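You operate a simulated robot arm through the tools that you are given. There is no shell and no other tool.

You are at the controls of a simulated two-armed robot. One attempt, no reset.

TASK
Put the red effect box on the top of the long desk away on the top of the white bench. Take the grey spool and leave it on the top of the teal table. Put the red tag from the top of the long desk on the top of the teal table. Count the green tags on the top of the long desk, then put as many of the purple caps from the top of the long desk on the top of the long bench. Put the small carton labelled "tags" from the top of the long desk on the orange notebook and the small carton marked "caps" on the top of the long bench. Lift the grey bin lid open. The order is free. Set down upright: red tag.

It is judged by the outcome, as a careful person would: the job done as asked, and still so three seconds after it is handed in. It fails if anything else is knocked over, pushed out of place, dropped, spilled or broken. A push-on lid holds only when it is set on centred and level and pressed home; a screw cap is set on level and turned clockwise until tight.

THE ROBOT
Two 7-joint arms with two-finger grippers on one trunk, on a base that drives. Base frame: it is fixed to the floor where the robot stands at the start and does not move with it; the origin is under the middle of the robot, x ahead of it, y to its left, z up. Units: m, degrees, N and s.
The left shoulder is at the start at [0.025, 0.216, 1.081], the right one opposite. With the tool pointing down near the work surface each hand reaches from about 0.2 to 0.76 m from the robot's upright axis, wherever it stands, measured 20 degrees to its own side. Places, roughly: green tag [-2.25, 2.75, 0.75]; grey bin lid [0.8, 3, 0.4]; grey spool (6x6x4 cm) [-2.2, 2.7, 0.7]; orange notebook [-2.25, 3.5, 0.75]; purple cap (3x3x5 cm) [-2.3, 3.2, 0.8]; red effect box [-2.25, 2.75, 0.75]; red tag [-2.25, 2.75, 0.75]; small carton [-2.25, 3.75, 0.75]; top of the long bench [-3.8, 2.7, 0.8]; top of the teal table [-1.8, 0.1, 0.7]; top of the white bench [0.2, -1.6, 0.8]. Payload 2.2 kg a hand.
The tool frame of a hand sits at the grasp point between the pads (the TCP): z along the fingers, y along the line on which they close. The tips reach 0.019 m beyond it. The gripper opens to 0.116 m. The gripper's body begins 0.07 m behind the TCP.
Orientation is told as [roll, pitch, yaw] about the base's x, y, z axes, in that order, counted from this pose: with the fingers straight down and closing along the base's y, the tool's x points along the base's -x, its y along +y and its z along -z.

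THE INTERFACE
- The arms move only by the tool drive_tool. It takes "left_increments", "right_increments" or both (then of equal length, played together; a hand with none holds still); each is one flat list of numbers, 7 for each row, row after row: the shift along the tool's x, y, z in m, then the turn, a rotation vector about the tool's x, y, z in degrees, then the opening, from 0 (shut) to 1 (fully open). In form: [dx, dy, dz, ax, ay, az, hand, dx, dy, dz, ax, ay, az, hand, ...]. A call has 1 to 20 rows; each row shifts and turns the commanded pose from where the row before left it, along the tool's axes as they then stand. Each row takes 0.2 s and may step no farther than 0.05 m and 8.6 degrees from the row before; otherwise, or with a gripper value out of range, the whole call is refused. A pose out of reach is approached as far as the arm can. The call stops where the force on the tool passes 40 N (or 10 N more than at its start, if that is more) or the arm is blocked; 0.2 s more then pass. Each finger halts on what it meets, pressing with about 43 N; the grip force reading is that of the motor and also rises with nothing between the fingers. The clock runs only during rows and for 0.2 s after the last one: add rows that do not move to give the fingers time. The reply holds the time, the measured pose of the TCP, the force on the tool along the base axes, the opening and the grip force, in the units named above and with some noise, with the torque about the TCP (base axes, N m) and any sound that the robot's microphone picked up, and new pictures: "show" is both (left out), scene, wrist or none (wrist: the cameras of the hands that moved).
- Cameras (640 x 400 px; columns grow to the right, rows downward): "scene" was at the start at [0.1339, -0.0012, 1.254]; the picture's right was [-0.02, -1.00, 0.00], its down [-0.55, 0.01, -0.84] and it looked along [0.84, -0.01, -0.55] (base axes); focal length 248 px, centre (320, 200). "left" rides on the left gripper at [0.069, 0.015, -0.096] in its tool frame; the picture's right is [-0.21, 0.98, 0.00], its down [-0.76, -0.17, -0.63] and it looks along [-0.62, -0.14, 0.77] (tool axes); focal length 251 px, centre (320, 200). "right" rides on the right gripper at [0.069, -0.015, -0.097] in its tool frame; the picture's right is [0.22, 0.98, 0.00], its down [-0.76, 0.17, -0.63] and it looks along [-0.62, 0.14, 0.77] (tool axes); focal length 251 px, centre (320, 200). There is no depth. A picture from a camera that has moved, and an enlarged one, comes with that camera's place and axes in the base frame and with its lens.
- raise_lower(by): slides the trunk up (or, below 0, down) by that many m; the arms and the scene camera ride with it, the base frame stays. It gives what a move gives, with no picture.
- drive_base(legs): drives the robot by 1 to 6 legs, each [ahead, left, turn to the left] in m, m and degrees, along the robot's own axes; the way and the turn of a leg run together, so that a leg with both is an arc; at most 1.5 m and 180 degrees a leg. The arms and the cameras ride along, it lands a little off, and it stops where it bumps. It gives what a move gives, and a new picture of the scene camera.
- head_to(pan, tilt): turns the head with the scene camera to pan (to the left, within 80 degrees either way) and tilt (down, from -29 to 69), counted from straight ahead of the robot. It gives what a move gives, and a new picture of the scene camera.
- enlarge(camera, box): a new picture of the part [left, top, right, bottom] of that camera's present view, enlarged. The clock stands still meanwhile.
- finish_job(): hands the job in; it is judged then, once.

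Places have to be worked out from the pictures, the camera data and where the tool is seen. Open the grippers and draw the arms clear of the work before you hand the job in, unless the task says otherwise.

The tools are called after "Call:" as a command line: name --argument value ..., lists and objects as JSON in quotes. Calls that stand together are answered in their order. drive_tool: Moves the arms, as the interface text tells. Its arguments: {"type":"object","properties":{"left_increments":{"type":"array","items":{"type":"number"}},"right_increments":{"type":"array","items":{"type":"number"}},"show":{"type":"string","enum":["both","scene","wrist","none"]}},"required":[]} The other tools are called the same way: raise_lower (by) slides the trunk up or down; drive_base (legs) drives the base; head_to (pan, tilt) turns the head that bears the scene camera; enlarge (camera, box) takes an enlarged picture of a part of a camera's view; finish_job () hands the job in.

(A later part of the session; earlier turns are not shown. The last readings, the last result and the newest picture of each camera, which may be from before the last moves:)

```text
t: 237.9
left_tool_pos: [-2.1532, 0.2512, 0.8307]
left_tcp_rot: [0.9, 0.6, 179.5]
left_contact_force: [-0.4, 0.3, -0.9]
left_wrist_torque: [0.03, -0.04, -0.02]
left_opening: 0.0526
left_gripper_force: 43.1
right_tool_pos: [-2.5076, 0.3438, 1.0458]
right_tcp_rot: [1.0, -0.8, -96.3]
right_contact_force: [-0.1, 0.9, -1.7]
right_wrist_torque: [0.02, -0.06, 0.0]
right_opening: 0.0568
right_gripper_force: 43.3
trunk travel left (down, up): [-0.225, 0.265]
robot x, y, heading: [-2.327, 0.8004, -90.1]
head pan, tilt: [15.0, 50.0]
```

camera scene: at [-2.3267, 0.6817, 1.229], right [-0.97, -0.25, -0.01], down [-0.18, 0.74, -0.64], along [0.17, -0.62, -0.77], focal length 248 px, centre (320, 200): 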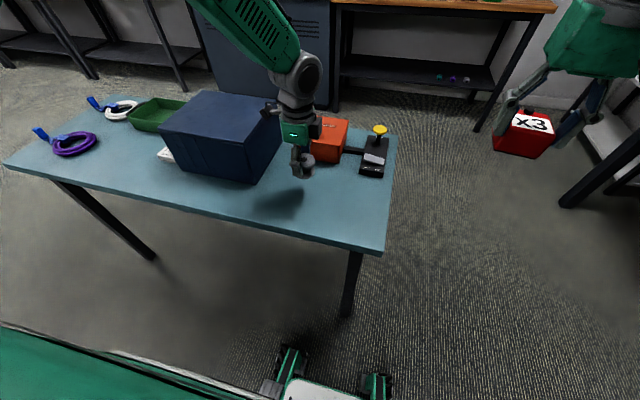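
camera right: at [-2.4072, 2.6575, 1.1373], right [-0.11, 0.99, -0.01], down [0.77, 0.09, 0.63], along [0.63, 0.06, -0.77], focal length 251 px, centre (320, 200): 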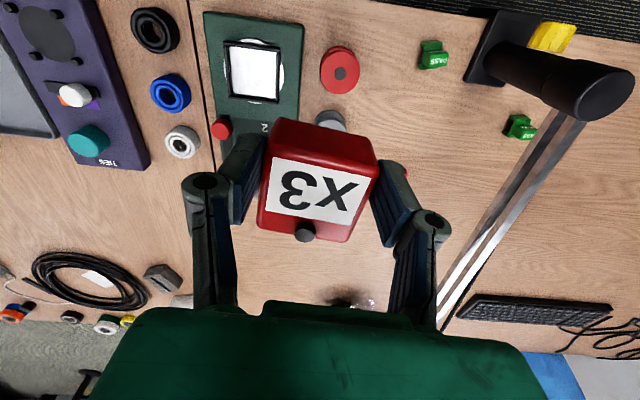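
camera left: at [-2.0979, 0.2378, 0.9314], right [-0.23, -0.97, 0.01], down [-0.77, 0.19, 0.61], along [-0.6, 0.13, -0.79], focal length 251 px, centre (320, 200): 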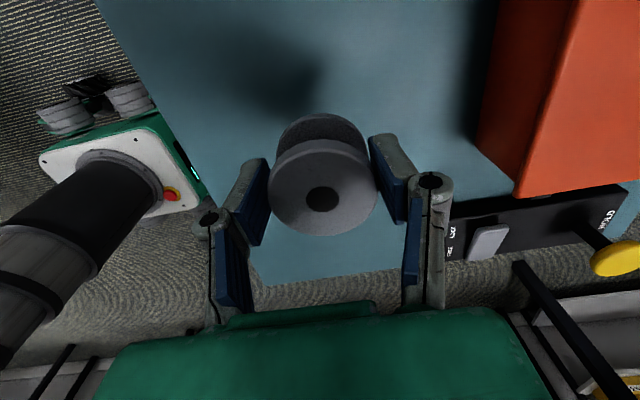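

The residual sway is slow (~±1.3 cm, along x — across the closing axis), harmless for the flat spool. I lower on to contact.

Call:
drive_tool --left_increments '[0, 0, 0.03, 0, 0, 0, 0, 0, 0, 0.03, 0, 0, 0, 0, 0, 0, 0.01, 0, 0, 0, 0, 0, 0, 0, 0, 0, 0, 0]' --show "none"

Call:
drive_tool --left_increments '[0, 0, 0.006, 0, 0, 0, 0, 0, 0, 0.006, 0, 0, 0, 0, 0, 0, 0, 0, 0, 0, 0]' --show "wrist"

```text
t: 238.9
left_tool_pos: [-2.1491, 0.2498, 0.7607]
left_tcp_rot: [1.1, 0.7, 179.5]
left_contact_force: [-1.1, 0.6, -0.5]
left_wrist_torque: [0.01, -0.06, -0.01]
left_opening: 0.0525
left_gripper_force: 43.3
right_tool_pos: [-2.5062, 0.3434, 1.0458]
right_tcp_rot: [0.9, -1.1, -96.4]
right_contact_force: [-1.0, -0.3, -1.3]
right_wrist_torque: [0.02, -0.09, 0.0]
right_opening: 0.0571
right_gripper_force: 42.9
trunk travel left (down, up): [-0.225, 0.265]
robot x, y, heading: [-2.3264, 0.7989, -90.6]
head pan, tilt: [15.0, 50.0]
```

```text
t: 239.7
left_tool_pos: [-2.1442, 0.2487, 0.7496]
left_tcp_rot: [1.2, 0.5, 179.7]
left_contact_force: [6.8, -5.8, 29.4]
left_wrist_torque: [-0.08, -0.13, 0.08]
left_opening: 0.0528
left_gripper_force: 43.2
right_tool_pos: [-2.5005, 0.3452, 1.0475]
right_tcp_rot: [0.6, -1.2, -96.2]
right_contact_force: [0.0, 0.2, -0.8]
right_wrist_torque: [0.04, 0.0, -0.01]
right_opening: 0.0567
right_gripper_force: 43.3
trunk travel left (down, up): [-0.225, 0.265]
robot x, y, heading: [-2.3278, 0.799, -90.5]
head pan, tilt: [15.0, 50.0]
camera left: at [-2.0768, 0.2362, 0.8481], right [-0.22, -0.97, 0.02], down [-0.76, 0.18, 0.62], along [-0.61, 0.12, -0.78], focal length 251 px, centre (320, 200)
```

left: 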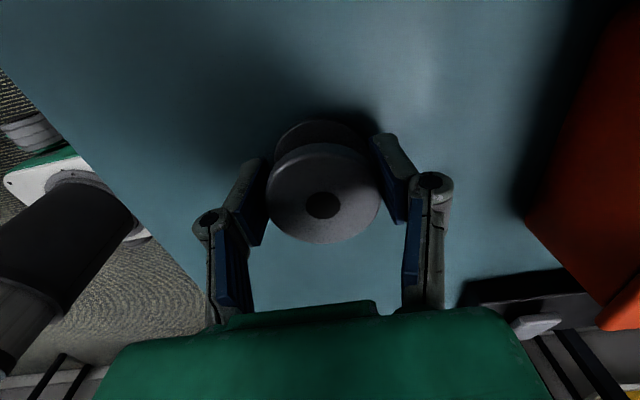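

Spool is on the table (29 N). Easing, opening, and lifting away.

Call:
drive_tool --left_increments '[0, 0, -0.0015, 0, 0, 0, 0.45, 0, 0, 0, 0, 0, 0, 0.6, 0, 0, 0, 0, 0, 0, 0.8, 0, 0, 0, 0, 0, 0, 0.9, 0, 0, -0.02, 0, 0, 0, 0.9, 0, 0, -0.04, 0, 0, 0, 0.9, 0, 0, -0.04, 0, 0, 0, 0.9, 0, 0, -0.04, 0, 0, 0, 0.9, 0, 0, -0.04, 0, 0, 0, 0.9, 0, 0, -0.04, 0, 0, 0, 0.9, 0, -0.03, -0.04, 0, 0, 0, 0.9, 0, -0.04, -0.03, 0, 0, 0, 0.9, 0, -0.04, 0, 0, 0, 0, 0.9, 0, 0, 0, 0, 0, 0, 0.9]' --show "both"

```text
t: 242.7
left_tool_pos: [-2.1439, 0.3633, 1.0367]
left_tcp_rot: [1.0, 0.3, 179.6]
left_contact_force: [-1.0, -0.6, -0.3]
left_wrist_torque: [0.01, 0.03, 0.0]
left_opening: 0.1047
left_gripper_force: 0.1
right_tool_pos: [-2.497, 0.3415, 1.047]
right_tcp_rot: [0.5, -0.8, -96.3]
right_contact_force: [-0.4, -0.9, -1.6]
right_wrist_torque: [0.03, 0.02, -0.02]
right_opening: 0.0567
right_gripper_force: 42.9
trunk travel left (down, up): [-0.225, 0.265]
robot x, y, heading: [-2.3258, 0.804, -90.3]
head pan, tilt: [15.0, 50.0]
camera scene: at [-2.3043, 0.682, 1.2288], right [-0.97, -0.25, 0.0], down [-0.19, 0.74, -0.64], along [0.16, -0.62, -0.77], focal length 248 px, centre (320, 200)
camera left: at [-2.0767, 0.3498, 1.1343], right [-0.22, -0.97, 0.01], down [-0.76, 0.18, 0.63], along [-0.61, 0.13, -0.78], focal length 251 px, centre (320, 200)
```

scene: 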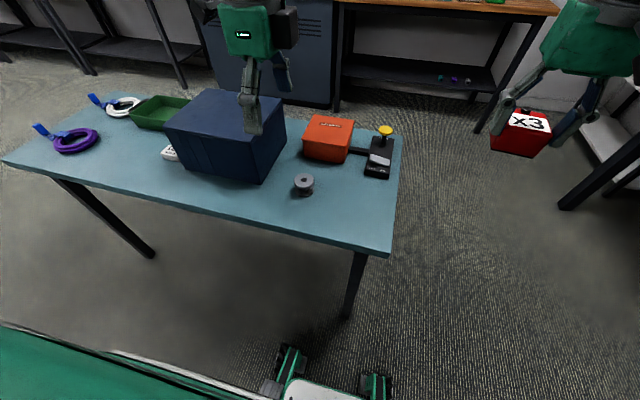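
left: 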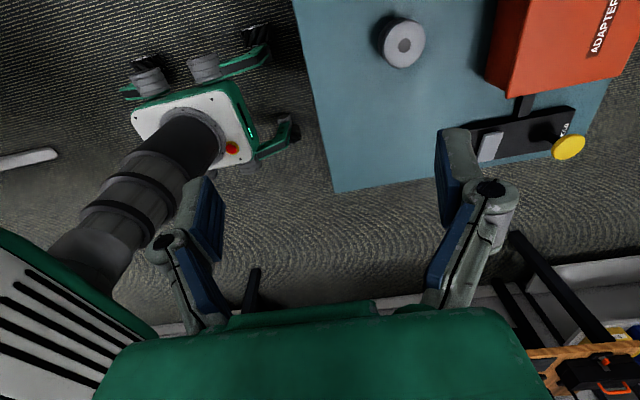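

Grey spool is placed on the teal table. Now I carry the red box to the white bench: back off, turn to +x, drive back to near the start, then face the bench.

Call:
head_to --pan 0 --tilt 25

Call:
drive_base --legs '[[-0.12, 0, 0], [0, 0, 90], [1.4, 0, 0], [0.95, 0, 0], [0, 0, -90]]'

```text
t: 243.6
left_tool_pos: [-2.1451, 0.3629, 1.0366]
left_tcp_rot: [0.9, 0.2, 179.6]
left_contact_force: [-0.2, 0.4, -0.6]
left_wrist_torque: [-0.01, -0.02, -0.04]
left_opening: 0.1044
left_gripper_force: 0.1
right_tool_pos: [-2.498, 0.3437, 1.047]
right_tcp_rot: [0.5, -1.0, -96.3]
right_contact_force: [-0.3, -0.1, -2.3]
right_wrist_torque: [0.03, -0.01, 0.01]
right_opening: 0.0572
right_gripper_force: 42.6
trunk travel left (down, up): [-0.225, 0.265]
robot x, y, heading: [-2.3266, 0.7986, -90.2]
head pan, tilt: [0.0, 25.0]
camera scene: at [-2.3244, 0.6648, 1.2663], right [-1.0, 0.0, 0.0], down [0.0, 0.43, -0.9], along [0.0, -0.9, -0.43], focal length 248 px, centre (320, 200)
```

scene: 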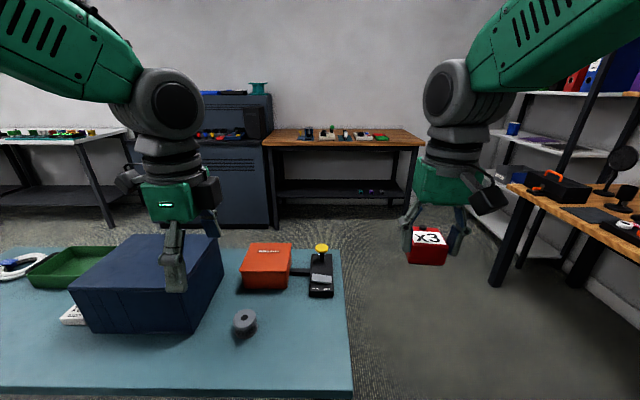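

```text
t: 263.8
left_tool_pos: [0.2356, 0.4885, 1.0385]
left_tcp_rot: [0.9, 0.3, -179.8]
left_contact_force: [0.0, -0.2, -0.1]
left_wrist_torque: [-0.02, -0.02, -0.01]
left_opening: 0.1044
left_gripper_force: 0.2
right_tool_pos: [-0.1183, 0.4656, 1.0473]
right_tcp_rot: [0.6, -1.0, -95.8]
right_contact_force: [0.4, -0.5, -2.7]
right_wrist_torque: [0.07, 0.02, -0.02]
right_opening: 0.0571
right_gripper_force: 43.0
trunk travel left (down, up): [-0.225, 0.265]
robot x, y, heading: [0.0492, 0.925, -89.7]
head pan, tilt: [0.0, 25.0]
camera scene: at [0.0514, 0.7889, 1.2664], right [-1.0, -0.01, 0.0], down [0.0, 0.43, -0.9], along [0.01, -0.9, -0.43], focal length 248 px, centre (320, 200)
```

scene: 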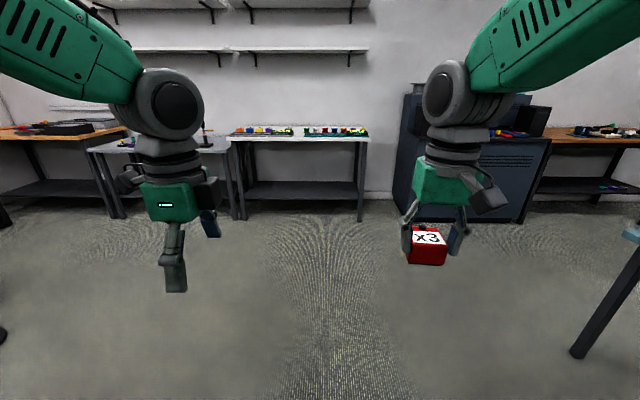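

The white bench is straight ahead (front edge y≈-1.37, x -0.35…0.84). I drive closer and look at its top.

Call:
drive_base --legs '[[1.4, 0, 0]]'

Call:
head_to --pan 0 --tilt 35

```text
t: 270.7
left_tool_pos: [0.2458, -0.8955, 1.0384]
left_tcp_rot: [1.2, 0.3, -179.6]
left_contact_force: [0.1, 0.9, 0.8]
left_wrist_torque: [0.01, -0.03, -0.03]
left_opening: 0.1042
left_gripper_force: 0.1
right_tool_pos: [-0.1058, -0.9198, 1.047]
right_tcp_rot: [0.5, -1.1, -95.5]
right_contact_force: [0.1, 0.1, -1.5]
right_wrist_torque: [0.04, -0.02, 0.01]
right_opening: 0.057
right_gripper_force: 42.7
trunk travel left (down, up): [-0.225, 0.265]
robot x, y, heading: [0.0588, -0.465, -89.5]
head pan, tilt: [0.0, 25.0]
camera scene: at [0.0618, -0.5992, 1.2664], right [-1.0, -0.01, 0.0], down [0.0, 0.43, -0.9], along [0.01, -0.9, -0.43], focal length 248 px, centre (320, 200)
```

scene: 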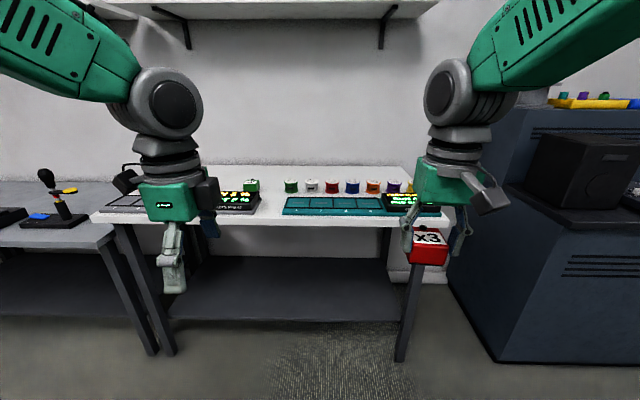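

```text
t: 271.4
left_tool_pos: [0.2452, -0.893, 1.0402]
left_tcp_rot: [1.2, 0.3, -179.7]
left_contact_force: [-0.6, -0.3, 1.2]
left_wrist_torque: [0.02, 0.02, 0.01]
left_opening: 0.1041
left_gripper_force: 0.0
right_tool_pos: [-0.1081, -0.9177, 1.0494]
right_tcp_rot: [0.6, -1.2, -95.6]
right_contact_force: [0.2, 0.1, -2.1]
right_wrist_torque: [0.01, 0.02, 0.03]
right_opening: 0.0567
right_gripper_force: 43.0
trunk travel left (down, up): [-0.225, 0.265]
robot x, y, heading: [0.0552, -0.4674, -89.3]
head pan, tilt: [0.0, 35.0]
camera scene: at [0.0618, -0.5946, 1.2507], right [-1.0, -0.01, 0.0], down [-0.01, 0.58, -0.82], along [0.01, -0.82, -0.58], focal length 248 px, centre (320, 200)
```

scene: 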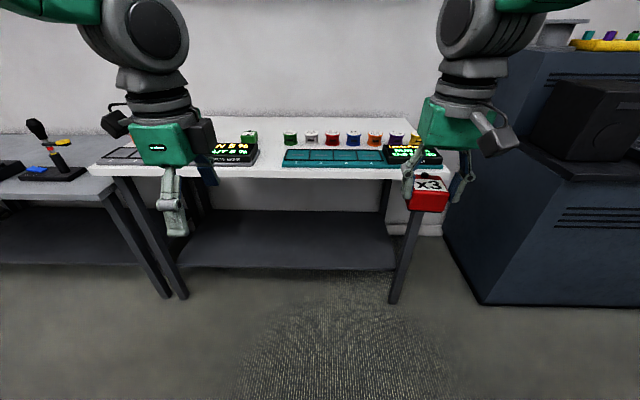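

The front strip and the gap between the two displays look usable. I move 0.38 m closer for a better look.

Call:
drive_base --legs '[[0.38, 0, 0]]'

Call:
head_to --pan 0 --tilt 48

```text
t: 273.8
left_tool_pos: [0.2509, -1.2742, 1.0394]
left_tcp_rot: [1.2, 0.3, -179.4]
left_contact_force: [0.4, 0.3, -0.5]
left_wrist_torque: [0.01, -0.04, 0.01]
left_opening: 0.1043
left_gripper_force: 0.1
right_tool_pos: [-0.1015, -1.3004, 1.0492]
right_tcp_rot: [0.5, -1.1, -95.3]
right_contact_force: [0.3, -0.5, -1.3]
right_wrist_torque: [0.01, 0.02, -0.02]
right_opening: 0.0572
right_gripper_force: 43.5
trunk travel left (down, up): [-0.225, 0.265]
robot x, y, heading: [0.0627, -0.8452, -89.0]
head pan, tilt: [0.0, 35.0]
camera scene: at [0.0662, -0.9762, 1.2506], right [-1.0, -0.01, 0.0], down [-0.01, 0.58, -0.82], along [0.01, -0.82, -0.58], focal length 248 px, centre (320, 200)
```

scene: 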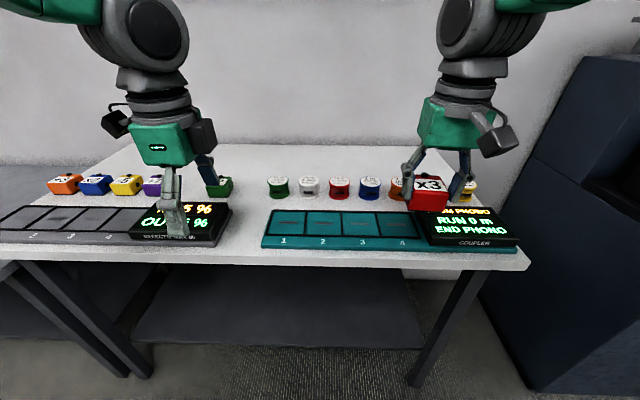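

```text
t: 274.6
left_tool_pos: [0.2505, -1.2712, 1.0407]
left_tcp_rot: [1.3, 0.2, -179.4]
left_contact_force: [1.0, 0.9, 0.8]
left_wrist_torque: [0.0, 0.0, -0.02]
left_opening: 0.1045
left_gripper_force: 0.2
right_tool_pos: [-0.102, -1.2971, 1.0503]
right_tcp_rot: [0.5, -1.4, -95.3]
right_contact_force: [0.3, 0.3, -0.5]
right_wrist_torque: [0.0, 0.02, -0.01]
right_opening: 0.0569
right_gripper_force: 42.7
trunk travel left (down, up): [-0.225, 0.265]
robot x, y, heading: [0.0649, -0.8454, -89.2]
head pan, tilt: [0.0, 48.0]
camera scene: at [0.0661, -0.9665, 1.2317], right [-1.0, -0.01, 0.0], down [-0.01, 0.74, -0.67], along [0.01, -0.67, -0.74], focal length 248 px, centre (320, 200)
```

scene: 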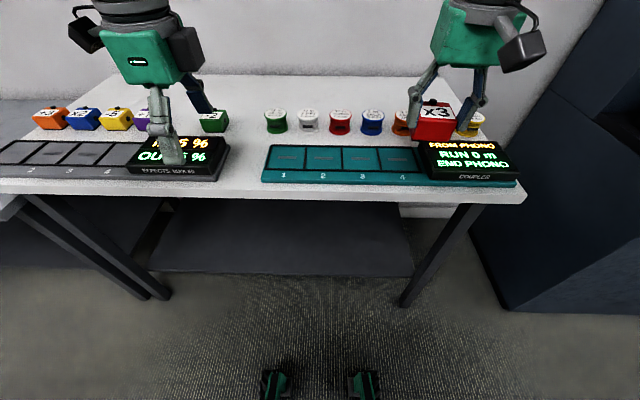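

The bench holds rows of boxes, spools and two slotted trays; the free corridor lies between the two groups. I pull the left hand aside for an unobstructed view.

Call:
drive_tool --left_increments '[0.03, -0.03, 0, 0, 0, 0, 0.9, 0.04, -0.03, 0, 0, 0, 0, 0.9, 0.04, -0.02, 0, 0, 0, 0, 0.9, 0.04, -0.02, 0, 0, 0, 0, 0.9, 0.03, -0.01, 0, 0, 0, 0, 0.9, 0, 0, 0, 0, 0, 0, 0.9]' --show "scene"

Call:
enlarge --camera "scene" --box '[80, 40, 400, 240]'

```text
t: 276.0
left_tool_pos: [0.4277, -1.1592, 1.0395]
left_tcp_rot: [1.3, 0.5, -179.4]
left_contact_force: [-0.5, -0.3, 1.2]
left_wrist_torque: [0.05, 0.02, 0.02]
left_opening: 0.1044
left_gripper_force: 0.0
right_tool_pos: [-0.1043, -1.2971, 1.0482]
right_tcp_rot: [0.7, -1.3, -95.3]
right_contact_force: [-0.4, 0.0, -1.0]
right_wrist_torque: [0.01, -0.03, -0.02]
right_opening: 0.0568
right_gripper_force: 42.8
trunk travel left (down, up): [-0.225, 0.265]
robot x, y, heading: [0.063, -0.846, -89.3]
head pan, tilt: [0.0, 48.0]
camera scene: at [0.0661, -0.9664, 1.2317], right [-1.0, -0.01, 0.0], down [-0.01, 0.75, -0.67], along [0.01, -0.67, -0.75], focal length 248 px, centre (320, 200)
```

scene: 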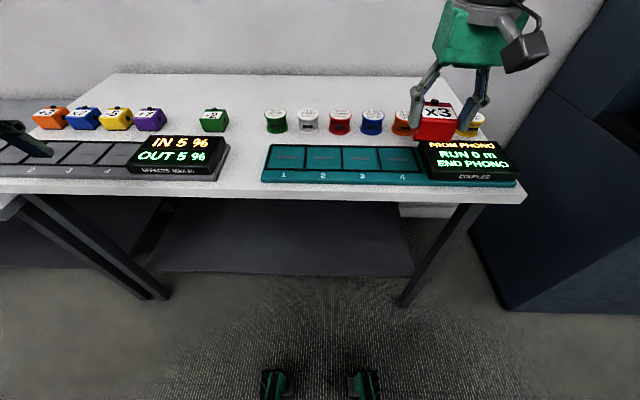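

```text
2.00 times, centred on (240, 140) of scene
camera zoom: at [0.0661, -0.9664, 1.2317], right [-1.0, -0.01, 0.0], down [-0.01, 0.75, -0.67], along [0.01, -0.67, -0.75], focal length 496 px, centre (480, 320)
```

zoom: 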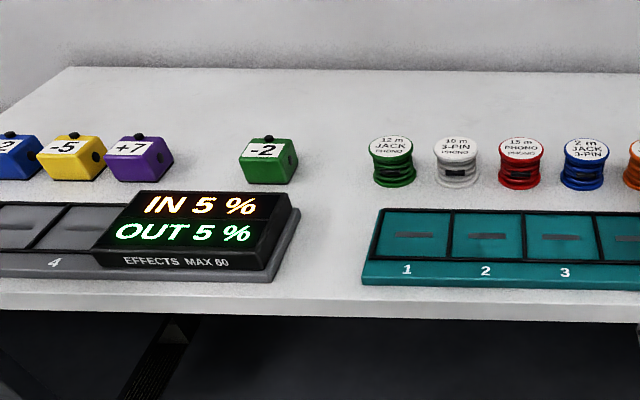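

The free corridor between the two groups is about x 0.23–0.35 at y≈-1.57. I strafe left so the right hand can reach it, then let the sway die down while turning the right hand 90°.

Call:
drive_base --legs '[[0, 0.42, -0.7]]'

Call:
drive_tool --right_increments '[0, 0, 0, 0, 0, -8, 0, 0, 0, 0, 0, 0, -8, 0, 0, 0, 0, 0, 0, -8, 0, 0, 0, 0, 0, 0, -8, 0, 0, 0, 0, 0, 0, -8, 0, 0, 0, 0, 0, 0, -8, 0, 0, 0, 0, 0, 0, -8, 0, 0, 0, 0, 0, 0, -8, 0, 0, 0, 0, 0, 0, -8, 0, 0, 0, 0, 0, 0, -8, 0, 0, 0, 0, 0, 0, -8, 0, 0, 0, 0, 0, 0, -8, 0, 0, 0, 0, 0, 0, 0, 0, 0, 0, 0, 0, 0, 0, 0]' --show "both"

```text
t: 278.5
left_tool_pos: [0.8379, -1.1612, 1.0398]
left_tcp_rot: [1.3, 0.6, 180.0]
left_contact_force: [0.0, 0.0, -0.6]
left_wrist_torque: [0.01, 0.01, 0.0]
left_opening: 0.1043
left_gripper_force: 0.2
right_tool_pos: [0.3054, -1.2917, 1.0479]
right_tcp_rot: [0.8, -1.3, -95.9]
right_contact_force: [-0.7, -0.7, -2.4]
right_wrist_torque: [0.05, -0.02, 0.01]
right_opening: 0.057
right_gripper_force: 43.0
trunk travel left (down, up): [-0.225, 0.265]
robot x, y, heading: [0.4791, -0.8433, -89.8]
head pan, tilt: [0.0, 48.0]
camera scene: at [0.4822, -0.9633, 1.2317], right [-1.0, 0.0, 0.0], down [0.0, 0.75, -0.67], along [0.0, -0.67, -0.75], focal length 248 px, centre (320, 200)
```

scene: 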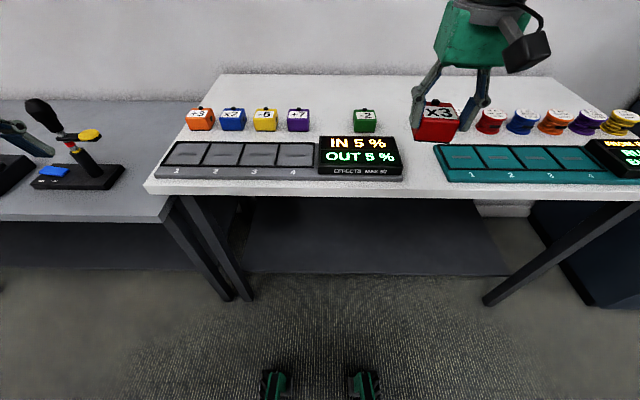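

```text
t: 281.5
left_tool_pos: [0.8403, -1.1586, 1.0397]
left_tcp_rot: [1.5, 0.5, 179.9]
left_contact_force: [-0.5, -0.3, 0.0]
left_wrist_torque: [-0.06, -0.01, 0.0]
left_opening: 0.1045
left_gripper_force: 0.0
right_tool_pos: [0.3069, -1.2912, 1.0501]
right_tcp_rot: [-1.5, -0.6, 0.1]
right_contact_force: [1.0, 0.4, -1.2]
right_wrist_torque: [-0.03, 0.05, 0.01]
right_opening: 0.0569
right_gripper_force: 43.1
trunk travel left (down, up): [-0.225, 0.265]
robot x, y, heading: [0.4794, -0.8429, -89.7]
head pan, tilt: [0.0, 48.0]
camera scene: at [0.4829, -0.9634, 1.2317], right [-1.0, 0.0, 0.0], down [0.0, 0.75, -0.67], along [0.0, -0.67, -0.75], focal length 248 px, centre (320, 200)
camera right: at [0.2354, -1.3032, 1.1465], right [-0.22, 0.98, -0.03], down [0.75, 0.18, 0.64], along [0.63, 0.12, -0.77], focal length 251 px, centre (320, 200)
```

scene: 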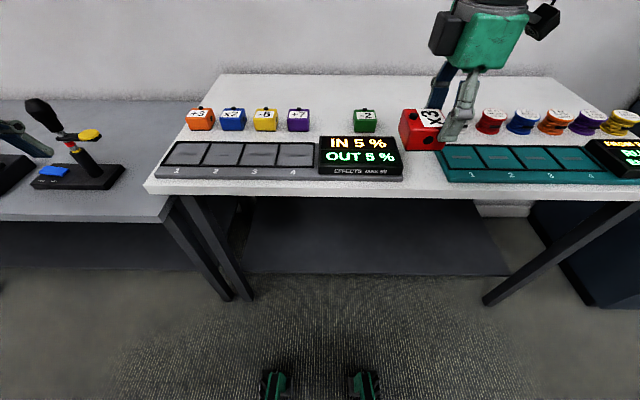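
right: 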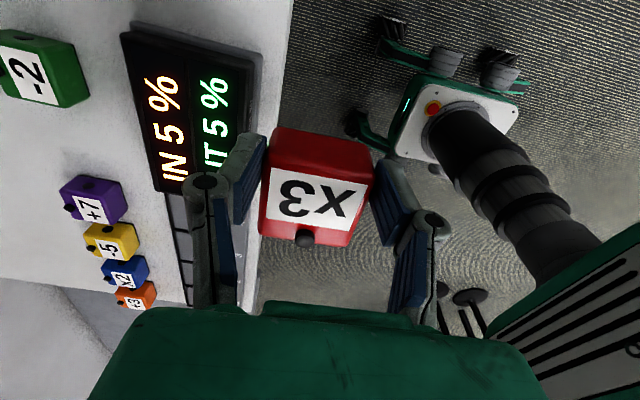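

Body is steady now. By parallax the white bench top is at z≈0.85, with a free corridor at x 0.20–0.30, y -1.36…-1.50. I bring the box over (0.25, -1.44), level it, and lower partway.

Call:
drive_tool --right_increments '[0.01, -0.02, 0, -1.4, 0.6, 0, 0, 0.015, -0.03, 0, 0, 0, 0, 0, 0.015, -0.035, 0, 0, 0, 0, 0, 0.012, -0.035, 0, 0, 0, 0, 0, 0.005, -0.03, 0.02, 0, 0, 0, 0, 0, 0, 0.035, 0, 0, 0, 0, 0, 0, 0.035, 0, 0, 0, 0, 0, 0, 0.03, 0, 0, 0, 0, 0, 0, 0, 0, 0, 0, 0, 0, 0, 0, 0, 0, 0, 0]' --show "both"

```text
t: 283.7
left_tool_pos: [0.8378, -1.1588, 1.0408]
left_tcp_rot: [1.4, 0.5, 180.0]
left_contact_force: [0.3, 0.0, 0.5]
left_wrist_torque: [0.01, -0.02, 0.0]
left_opening: 0.1043
left_gripper_force: 0.0
right_tool_pos: [0.2493, -1.4416, 0.9292]
right_tcp_rot: [-0.1, 0.0, 0.0]
right_contact_force: [0.3, 0.4, -1.4]
right_wrist_torque: [0.02, 0.03, -0.01]
right_opening: 0.0572
right_gripper_force: 43.2
trunk travel left (down, up): [-0.225, 0.265]
robot x, y, heading: [0.4806, -0.8457, -89.8]
head pan, tilt: [0.0, 48.0]
camera scene: at [0.4828, -0.9648, 1.2316], right [-1.0, 0.0, 0.0], down [0.0, 0.75, -0.67], along [0.0, -0.67, -0.75], focal length 248 px, centre (320, 200)
camera right: at [0.1793, -1.4557, 1.0267], right [-0.22, 0.98, 0.0], down [0.76, 0.17, 0.63], along [0.62, 0.14, -0.77], focal length 251 px, centre (320, 200)
```

scene: 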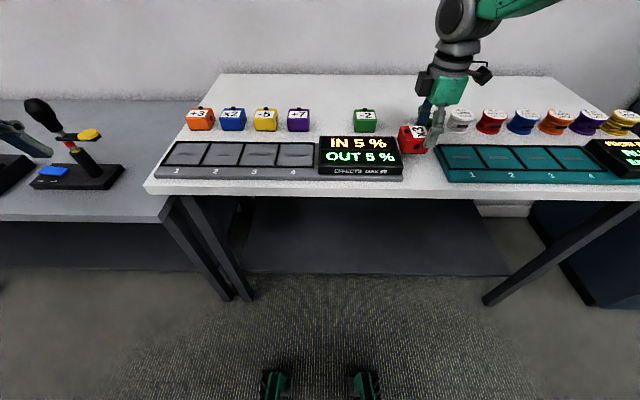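
right: 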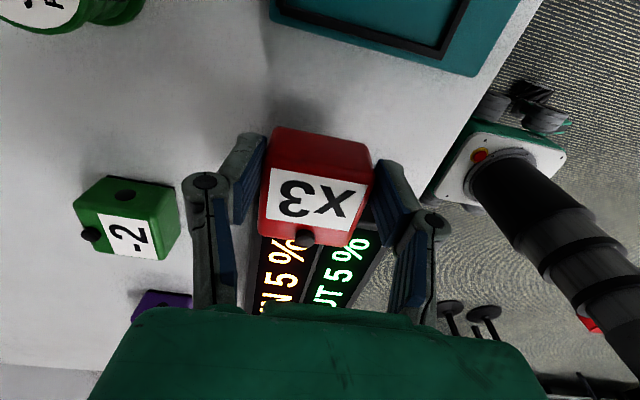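

I zoom in to check the side clearances before lowering further.

Call:
enlarge --camera "scene" --box '[340, 80, 500, 180]'

```text
4.00 times, centred on (420, 130) of scene
camera zoom: at [0.4828, -0.9648, 1.2316], right [-1.0, 0.0, 0.0], down [0.0, 0.75, -0.67], along [0.0, -0.67, -0.75], focal length 991 px, centre (-80, 480)
```

zoom: 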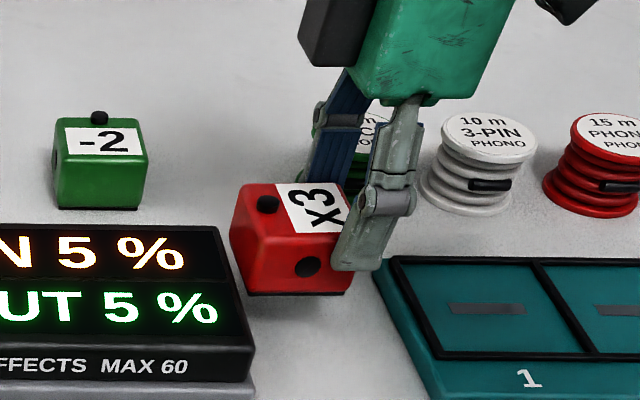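

The box is gripped off-centre (it spans x≈0.235–0.295), so it would brush the display. I shift 17 mm to -x and lower a little, then re-check.

Call:
drive_tool --right_increments '[0.009, 0, 0, 0, 0, 0, 0, 0.008, 0, 0.012, 0, 0, 0, 0, 0, 0, 0, 0, 0, 0, 0, 0, 0, 0, 0, 0, 0, 0]' --show "wrist"

Call:
enlarge --camera "scene" --box '[340, 80, 500, 180]'

```text
t: 284.7
left_tool_pos: [0.8394, -1.1591, 1.0399]
left_tcp_rot: [1.3, 0.5, 180.0]
left_contact_force: [0.5, 0.5, 0.2]
left_wrist_torque: [-0.01, 0.03, 0.0]
left_opening: 0.1042
left_gripper_force: 0.1
right_tool_pos: [0.2335, -1.4412, 0.918]
right_tcp_rot: [0.0, -0.1, 0.1]
right_contact_force: [0.2, 0.3, -1.4]
right_wrist_torque: [0.01, 0.04, 0.0]
right_opening: 0.0568
right_gripper_force: 42.9
trunk travel left (down, up): [-0.225, 0.265]
robot x, y, heading: [0.4812, -0.8407, -89.4]
head pan, tilt: [0.0, 48.0]
camera right: at [0.1617, -1.4557, 1.015], right [-0.22, 0.98, 0.0], down [0.76, 0.17, 0.63], along [0.62, 0.14, -0.77], focal length 251 px, centre (320, 200)
```

right: 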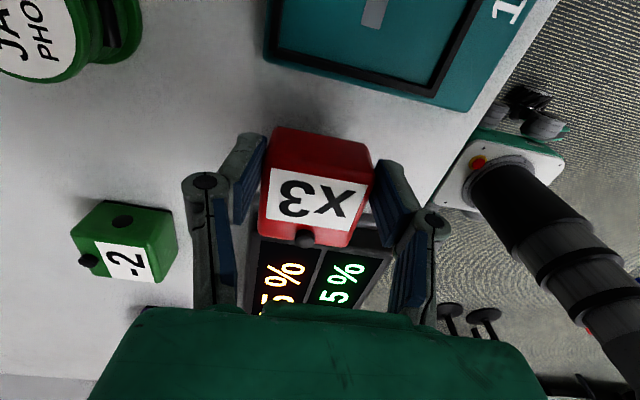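

```text
4.00 times, centred on (420, 130) of scene
camera zoom: at [0.4826, -0.9646, 1.2316], right [-1.0, 0.0, 0.0], down [0.0, 0.75, -0.67], along [0.0, -0.67, -0.75], focal length 991 px, centre (-80, 480)
```

zoom: 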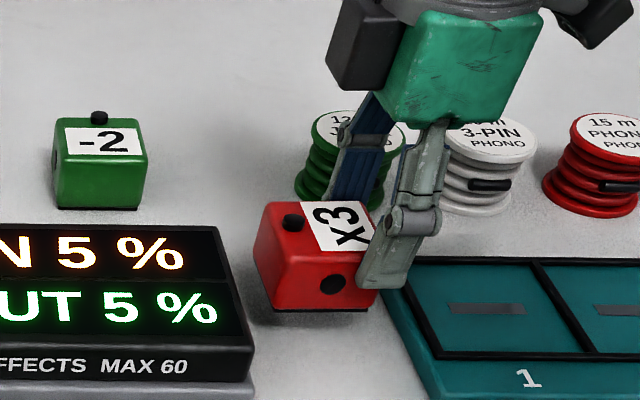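

Left gap would be only ~5 mm and right gap ~2.3 cm, so I shift 8 mm further to -x and lower another 15 mm.

Call:
drive_tool --right_increments '[0.008, 0, 0, 0, 0, 0, 0, 0, 0, 0.015, 0, 0, 0, 0, 0, 0, 0, 0, 0, 0, 0, 0, 0, 0, 0, 0, 0, 0]' --show "none"

Call:
enlarge --camera "scene" --box '[340, 80, 500, 180]'

```text
t: 285.7
left_tool_pos: [0.8387, -1.1592, 1.0402]
left_tcp_rot: [1.4, 0.5, 180.0]
left_contact_force: [0.0, 0.1, -0.3]
left_wrist_torque: [0.01, -0.02, 0.02]
left_opening: 0.1045
left_gripper_force: 0.0
right_tool_pos: [0.2242, -1.4415, 0.9043]
right_tcp_rot: [-0.1, 0.0, 0.1]
right_contact_force: [-0.5, -0.7, -1.0]
right_wrist_torque: [-0.01, 0.06, 0.0]
right_opening: 0.0566
right_gripper_force: 43.3
trunk travel left (down, up): [-0.225, 0.265]
robot x, y, heading: [0.4781, -0.8427, -89.9]
head pan, tilt: [0.0, 48.0]
```

```text
4.00 times, centred on (420, 130) of scene
camera zoom: at [0.4826, -0.9646, 1.2316], right [-1.0, 0.0, 0.0], down [0.0, 0.75, -0.67], along [0.0, -0.67, -0.75], focal length 991 px, centre (-80, 480)
```

zoom: 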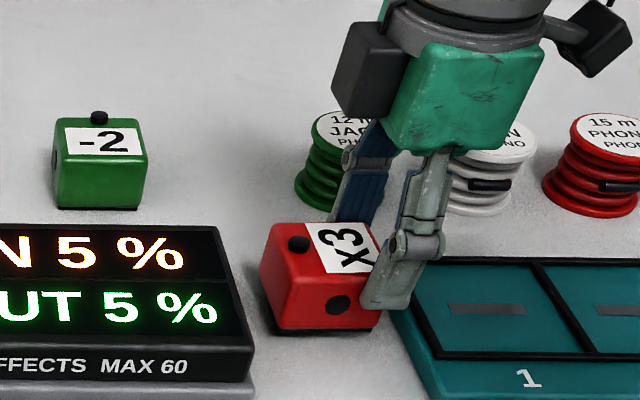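

Both gaps look good now (~1–2 cm each). Lowering to contact.

Call:
drive_tool --right_increments '[0, 0, 0.008, 0, 0, 0, 0, 0, 0, 0.004, 0, 0, 0, 0, 0, 0, 0, 0, 0, 0, 0]' --show "none"

Call:
drive_tool --right_increments '[0, 0, 0.004, 0, 0, 0, 0, 0, 0, 0, 0, 0, 0, 0]' --show "none"

Call:
drive_tool --right_increments '[0, 0, 0.003, 0, 0, 0, 0, 0, 0, 0, 0, 0, 0, 0]' --show "none"

```text
t: 286.5
left_tool_pos: [0.8396, -1.1569, 1.0415]
left_tcp_rot: [1.4, 0.5, 180.0]
left_contact_force: [-0.3, 0.7, 0.1]
left_wrist_torque: [0.0, 0.01, 0.0]
left_opening: 0.1043
left_gripper_force: 0.2
right_tool_pos: [0.2246, -1.4404, 0.8951]
right_tcp_rot: [-0.6, -0.1, 0.0]
right_contact_force: [-2.9, -1.9, 23.7]
right_wrist_torque: [0.03, -0.77, -0.07]
right_opening: 0.0567
right_gripper_force: 43.2
trunk travel left (down, up): [-0.225, 0.265]
robot x, y, heading: [0.4762, -0.8396, -89.7]
head pan, tilt: [0.0, 48.0]
```

```text
t: 287.1
left_tool_pos: [0.8392, -1.1566, 1.0407]
left_tcp_rot: [1.5, 0.5, 179.9]
left_contact_force: [1.2, -0.3, 0.4]
left_wrist_torque: [0.0, 0.03, 0.0]
left_opening: 0.1043
left_gripper_force: 0.0
right_tool_pos: [0.2244, -1.441, 0.8907]
right_tcp_rot: [-0.5, 0.0, 0.2]
right_contact_force: [-4.2, -2.3, 33.3]
right_wrist_torque: [-0.07, 0.13, -0.03]
right_opening: 0.0574
right_gripper_force: 43.4
trunk travel left (down, up): [-0.225, 0.265]
robot x, y, heading: [0.4793, -0.8413, -89.8]
head pan, tilt: [0.0, 48.0]
```

```text
t: 287.7
left_tool_pos: [0.8409, -1.1563, 1.041]
left_tcp_rot: [1.5, 0.5, 180.0]
left_contact_force: [0.1, 0.2, 1.1]
left_wrist_torque: [0.02, 0.04, 0.01]
left_opening: 0.1043
left_gripper_force: 0.0
right_tool_pos: [0.2256, -1.4402, 0.887]
right_tcp_rot: [-0.4, 0.0, 0.1]
right_contact_force: [-2.2, -3.1, 33.4]
right_wrist_torque: [-0.08, -0.14, -0.01]
right_opening: 0.0572
right_gripper_force: 42.7
trunk travel left (down, up): [-0.225, 0.265]
robot x, y, heading: [0.4801, -0.8423, -90.0]
head pan, tilt: [0.0, 48.0]
```

The box rests on the bench (33 N, slid slightly in the grip). I ease off, look, and open.

Call:
drive_tool --right_increments '[0, 0, -0.002, 0, 0, 0, 0, 0, 0, -0.001, 0, 0, 0, 0, 0, 0, 0, 0, 0, 0, 0]' --show "none"

Call:
enlarge --camera "scene" --box '[340, 80, 500, 180]'

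```text
t: 288.5
left_tool_pos: [0.8405, -1.1574, 1.0393]
left_tcp_rot: [1.5, 0.6, 180.0]
left_contact_force: [0.2, -0.1, 0.6]
left_wrist_torque: [-0.02, -0.01, 0.04]
left_opening: 0.1044
left_gripper_force: 0.1
right_tool_pos: [0.2247, -1.4401, 0.888]
right_tcp_rot: [-0.1, 0.1, 0.1]
right_contact_force: [2.5, -4.7, 18.4]
right_wrist_torque: [-0.41, -0.07, -0.01]
right_opening: 0.0569
right_gripper_force: 42.9
trunk travel left (down, up): [-0.225, 0.265]
robot x, y, heading: [0.4782, -0.8447, -89.9]
head pan, tilt: [0.0, 48.0]
```

```text
4.00 times, centred on (420, 130) of scene
camera zoom: at [0.4848, -0.9622, 1.2319], right [-1.0, 0.0, 0.0], down [0.0, 0.74, -0.67], along [0.0, -0.67, -0.74], focal length 991 px, centre (-80, 480)
```

zoom: 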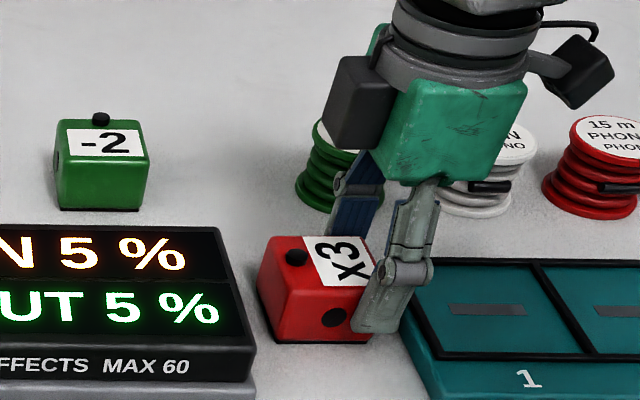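

The box stands flat in the corridor, clear on both sides. I open and lift straight up.

Call:
drive_tool --right_increments '[0, 0, 0, 0, 0, 0, 0.55, 0, 0, 0, 0, 0, 0, 0.65, 0, 0, 0, 0, 0, 0, 0.7, 0, 0, -0.015, 0, 0, 0, 0.7, 0, 0, -0.03, 0, 0, 0, 0.7, 0, 0, -0.04, 0, 0, 0, 0.7, 0, 0, -0.04, 0, 0, 0, 0.7, 0, 0.02, -0.03, 0, 0, 0, 0.7, 0, 0.04, 0, 0, 0, 0, 0.7, 0, 0.04, 0, 0, 0, 0, 0.7, 0, 0, 0, 0, 0, 0, 0.7]' --show "both"

```text
t: 290.9
left_tool_pos: [0.8393, -1.1602, 1.0399]
left_tcp_rot: [1.4, 0.5, 180.1]
left_contact_force: [0.0, -0.7, 0.4]
left_wrist_torque: [0.01, 0.01, -0.02]
left_opening: 0.1043
left_gripper_force: 0.2
right_tool_pos: [0.2253, -1.3409, 1.0413]
right_tcp_rot: [0.0, -0.1, 0.0]
right_contact_force: [-0.3, -0.7, -0.1]
right_wrist_torque: [0.03, -0.06, 0.03]
right_opening: 0.0812
right_gripper_force: 0.0
trunk travel left (down, up): [-0.225, 0.265]
robot x, y, heading: [0.4797, -0.8441, -90.0]
head pan, tilt: [0.0, 48.0]
camera scene: at [0.4825, -0.9644, 1.2316], right [-1.0, 0.0, 0.0], down [0.0, 0.75, -0.67], along [0.0, -0.67, -0.75], focal length 248 px, centre (320, 200)
camera right: at [0.1546, -1.3562, 1.1379], right [-0.22, 0.98, 0.0], down [0.76, 0.17, 0.63], along [0.62, 0.14, -0.77], focal length 251 px, centre (320, 200)
```

scene: 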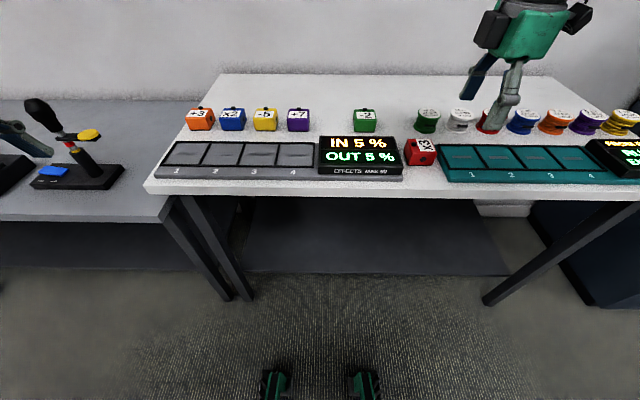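
right: 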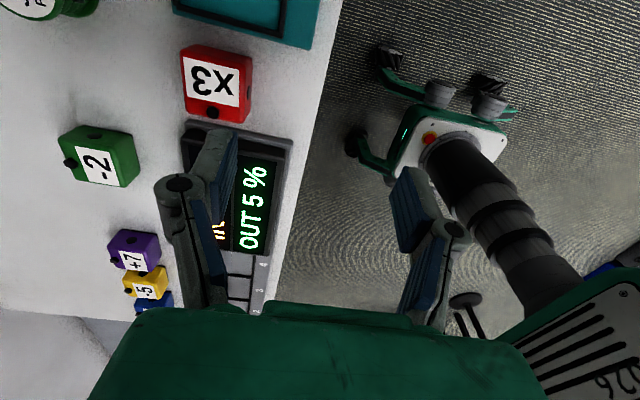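

The red box is put away on the white bench. I back off and turn both hands back to their neutral orientation.

Call:
drive_base --legs '[[-0.45, 0, 0]]'

Call:
drive_tool --left_increments '[0, 0.01, 0, 0, 0, -8, 1, 0, 0.01, 0, 0, 0, -8, 1, 0, 0.01, 0, 0, 0, -8, 1, 0, 0, 0, 0, 0, -8, 1, 0, 0, 0, 0, 0, -8, 1, 0, 0, 0, 0, 0, -8, 1, 0, 0, 0, 0, 0, -8, 1, 0, 0, 0, 0, 0, -8, 1, 0, 0, 0, 0, 0, -8, 1, 0, 0, 0, 0, 0, -8, 1, 0, 0, 0, 0, 0, -8, 1, 0, 0, 0, 0, 0, -1.5, 1, 0, -0.03, 0, 0, 0, 0, 1, 0, -0.03, 0, 0, 0, 0, 1, 0, 0, 0, 0, 0, 0, 1]' --right_increments '[0, 0, 0, 0, 0, 8, 1, 0, 0, 0, 0, 0, 8, 1, 0, 0, 0, 0, 0, 8, 1, 0, 0, 0, 0, 0, 8, 1, 0, 0, 0, 0, 0, 8, 1, 0, 0, 0, 0, 0, 8, 1, 0, 0, 0, 0, 0, 8, 1, 0, 0, 0, 0, 0, 8, 1, 0, 0, 0, 0, 0, 8, 1, 0, 0, 0, 0, 0, 8, 1, 0, 0, 0, 0, 0, 8, 1, 0, 0, 0, 0, 0, 2, 1, 0, 0.02, 0, 0, 0, 0, 1, 0, 0.02, 0, 0, 0, 0, 1, 0, 0, 0, 0, 0, 0, 1]' --show "scene"

```text
t: 293.7
left_tool_pos: [0.838, -0.7074, 1.041]
left_tcp_rot: [1.4, 0.4, 179.8]
left_contact_force: [0.0, 0.6, -1.2]
left_wrist_torque: [0.0, 0.01, 0.06]
left_opening: 0.1043
left_gripper_force: 0.0
right_tool_pos: [0.2241, -0.8879, 1.0428]
right_tcp_rot: [-0.1, 0.0, -0.1]
right_contact_force: [0.2, -0.2, -0.8]
right_wrist_torque: [0.0, 0.02, -0.01]
right_opening: 0.0811
right_gripper_force: 0.1
trunk travel left (down, up): [-0.225, 0.265]
robot x, y, heading: [0.4799, -0.3912, -89.9]
head pan, tilt: [0.0, 48.0]
camera scene: at [0.482, -0.5112, 1.2317], right [-1.0, 0.0, 0.0], down [0.0, 0.74, -0.67], along [0.0, -0.67, -0.74], focal length 248 px, centre (320, 200)
```

scene: 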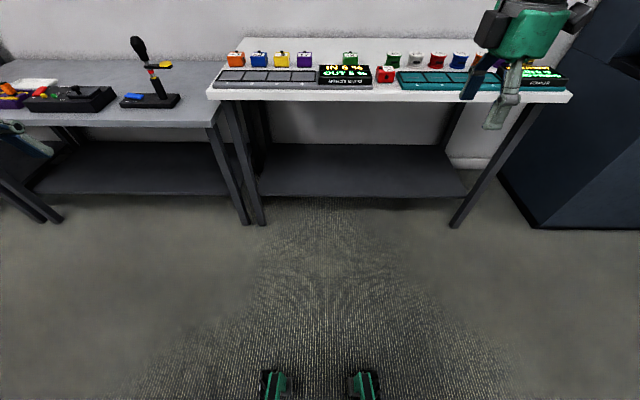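

```text
t: 296.9
left_tool_pos: [0.7815, -0.7337, 1.0421]
left_tcp_rot: [0.6, -1.5, -90.8]
left_contact_force: [-0.7, 0.0, -0.4]
left_wrist_torque: [-0.01, -0.02, 0.03]
left_opening: 0.1159
left_gripper_force: 0.1
right_tool_pos: [0.2637, -0.8856, 1.042]
right_tcp_rot: [0.0, -0.2, -90.0]
right_contact_force: [-0.4, -0.8, -0.4]
right_wrist_torque: [-0.01, -0.02, 0.01]
right_opening: 0.1163
right_gripper_force: 0.1
trunk travel left (down, up): [-0.225, 0.265]
robot x, y, heading: [0.4839, -0.3915, -90.1]
head pan, tilt: [0.0, 48.0]
camera scene: at [0.4809, -0.5115, 1.2317], right [-1.0, 0.0, 0.0], down [0.0, 0.75, -0.67], along [0.0, -0.67, -0.75], focal length 248 px, centre (320, 200)
```

scene: 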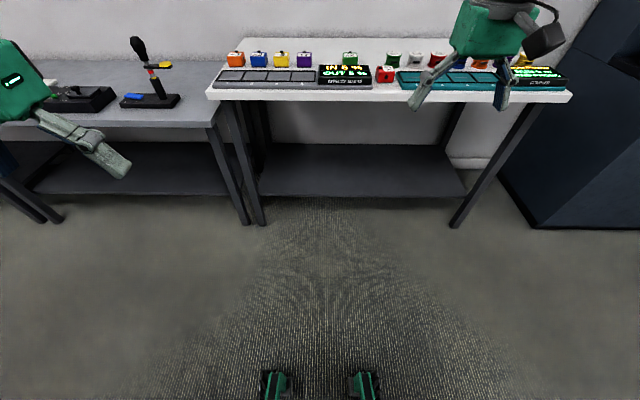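

I turn around to face +y and head toward the bin, keeping clear of the cable coil at about (0.68, 1.22).

Call:
head_to --pan 0 --tilt 25

Call:
drive_base --legs '[[0, 0, 90], [0, 0, 90], [1.2, 0.45, 0]]'

```text
t: 297.7
left_tool_pos: [0.7825, -0.7349, 1.0408]
left_tcp_rot: [0.6, -1.6, -90.6]
left_contact_force: [0.0, 0.5, -0.8]
left_wrist_torque: [0.0, 0.07, -0.01]
left_opening: 0.1161
left_gripper_force: 0.0
right_tool_pos: [0.2624, -0.8871, 1.0424]
right_tcp_rot: [0.1, -0.1, -90.1]
right_contact_force: [0.7, 0.7, 0.8]
right_wrist_torque: [0.01, 0.0, 0.01]
right_opening: 0.1159
right_gripper_force: 0.2
trunk travel left (down, up): [-0.225, 0.265]
robot x, y, heading: [0.4797, -0.3924, -89.9]
head pan, tilt: [0.0, 25.0]
camera scene: at [0.4817, -0.5251, 1.2664], right [-1.0, 0.0, 0.0], down [0.0, 0.43, -0.9], along [0.0, -0.9, -0.43], focal length 248 px, centre (320, 200)
```

scene: 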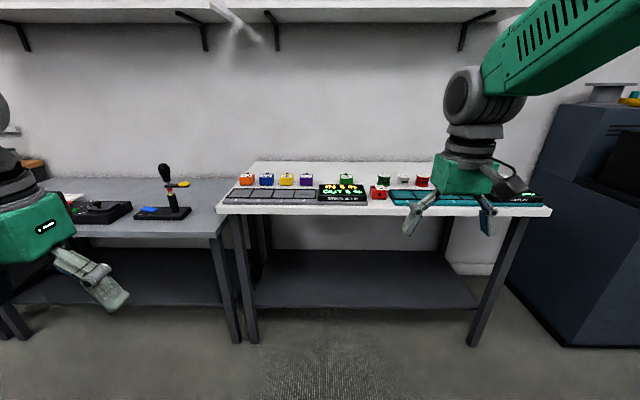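

```text
t: 311.8
left_tool_pos: [-0.2664, 1.1545, 1.0422]
left_tcp_rot: [0.6, -1.5, 88.9]
left_contact_force: [0.7, 0.7, 0.2]
left_wrist_torque: [0.01, -0.01, 0.0]
left_opening: 0.1161
left_gripper_force: 0.0
right_tool_pos: [0.2531, 1.3027, 1.0429]
right_tcp_rot: [0.1, -0.2, 89.7]
right_contact_force: [-0.6, -0.3, -0.1]
right_wrist_torque: [-0.01, -0.01, -0.02]
right_opening: 0.116
right_gripper_force: 0.1
trunk travel left (down, up): [-0.225, 0.265]
robot x, y, heading: [0.0297, 0.8071, 89.7]
head pan, tilt: [0.0, 25.0]
camera scene: at [0.0346, 0.9441, 1.2664], right [1.0, -0.01, 0.0], down [0.0, -0.43, -0.91], along [0.01, 0.91, -0.43], focal length 248 px, centre (320, 200)
```

scene: 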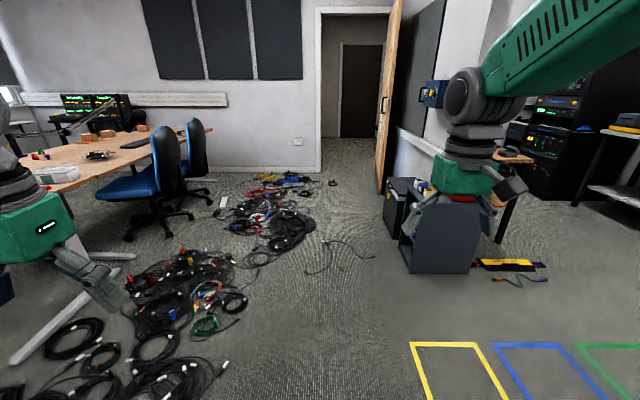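

The grey bin area is to the right of the doorway. I zoom in on it.

Call:
enlarge --camera "scene" --box '[350, 150, 510, 290]'

Call:
head_to --pan -25 --tilt 25

```text
2.86 times, centred on (430, 220) of scene
camera zoom: at [0.0346, 0.9441, 1.2664], right [1.0, -0.01, 0.0], down [0.0, -0.43, -0.91], along [0.01, 0.91, -0.43], focal length 708 px, centre (6, 143)
```

zoom: 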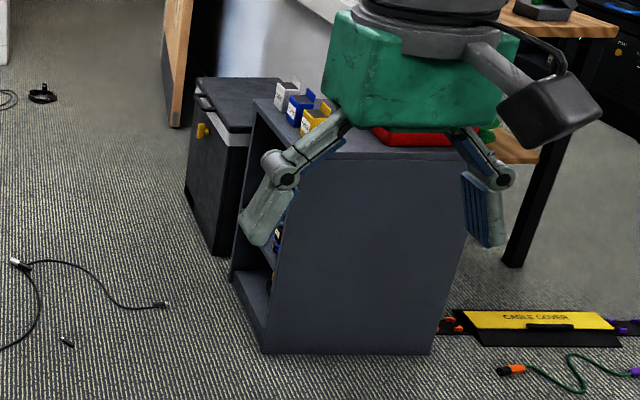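

```text
t: 312.7
left_tool_pos: [-0.2669, 1.1531, 1.0434]
left_tcp_rot: [0.6, -1.7, 89.0]
left_contact_force: [-0.2, 0.0, -0.3]
left_wrist_torque: [0.03, 0.01, 0.0]
left_opening: 0.116
left_gripper_force: 0.2
right_tool_pos: [0.2526, 1.301, 1.0437]
right_tcp_rot: [0.2, -0.4, 89.8]
right_contact_force: [-0.3, -0.4, 0.4]
right_wrist_torque: [-0.01, -0.03, -0.01]
right_opening: 0.116
right_gripper_force: 0.1
trunk travel left (down, up): [-0.225, 0.265]
robot x, y, heading: [0.0325, 0.8117, 89.8]
head pan, tilt: [-25.0, 25.0]
camera scene: at [0.0725, 0.9352, 1.2665], right [0.9, -0.43, 0.0], down [-0.18, -0.39, -0.91], along [0.39, 0.82, -0.42], focal length 248 px, centre (320, 200)
```

scene: 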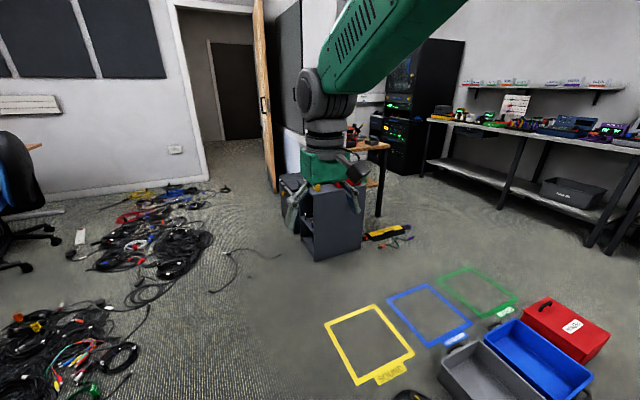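

The bin is the dark-grey chest with a yellow latch on its left (-x) face, behind the cubby; a thin cable lies on the floor around (0.07–0.5, 2.4–2.8). I drive to about (0.18, 1.85) for a closer view.

Call:
drive_base --legs '[[1.05, -0.15, 0]]'

Call:
enlarge --camera "scene" --box '[160, 100, 480, 300]'

```text
t: 318.2
left_tool_pos: [-0.111, 2.2092, 1.0433]
left_tcp_rot: [0.7, -1.6, 89.0]
left_contact_force: [0.4, -0.3, 0.2]
left_wrist_torque: [0.01, 0.0, 0.0]
left_opening: 0.116
left_gripper_force: 0.1
right_tool_pos: [0.4088, 2.3586, 1.0442]
right_tcp_rot: [0.0, -0.3, 89.8]
right_contact_force: [0.1, 0.9, -0.5]
right_wrist_torque: [0.01, 0.01, -0.04]
right_opening: 0.1161
right_gripper_force: 0.1
trunk travel left (down, up): [-0.225, 0.265]
robot x, y, heading: [0.193, 1.8662, 89.4]
head pan, tilt: [-25.0, 25.0]
camera scene: at [0.2283, 1.9929, 1.2665], right [0.9, -0.43, 0.0], down [-0.18, -0.38, -0.91], along [0.39, 0.82, -0.42], focal length 248 px, centre (320, 200)
```

scene: 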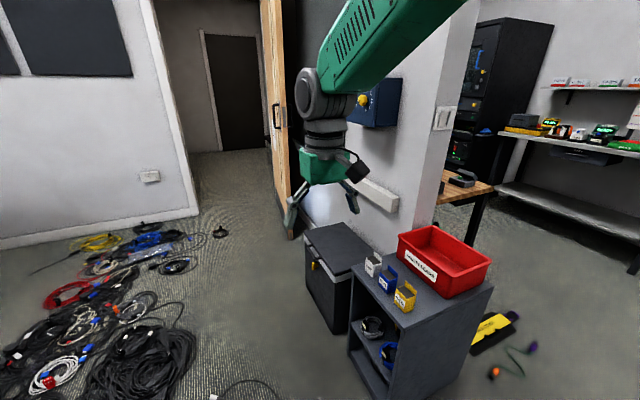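

```text
2.00 times, centred on (320, 200) of scene
camera zoom: at [0.2283, 1.9929, 1.2665], right [0.9, -0.43, 0.0], down [-0.18, -0.38, -0.91], along [0.39, 0.82, -0.42], focal length 496 px, centre (320, 200)
```

zoom: 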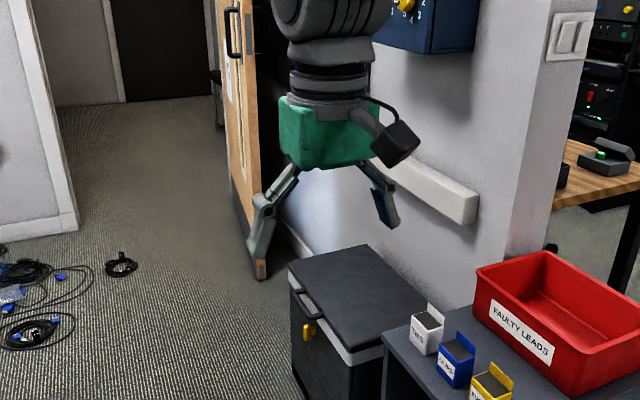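

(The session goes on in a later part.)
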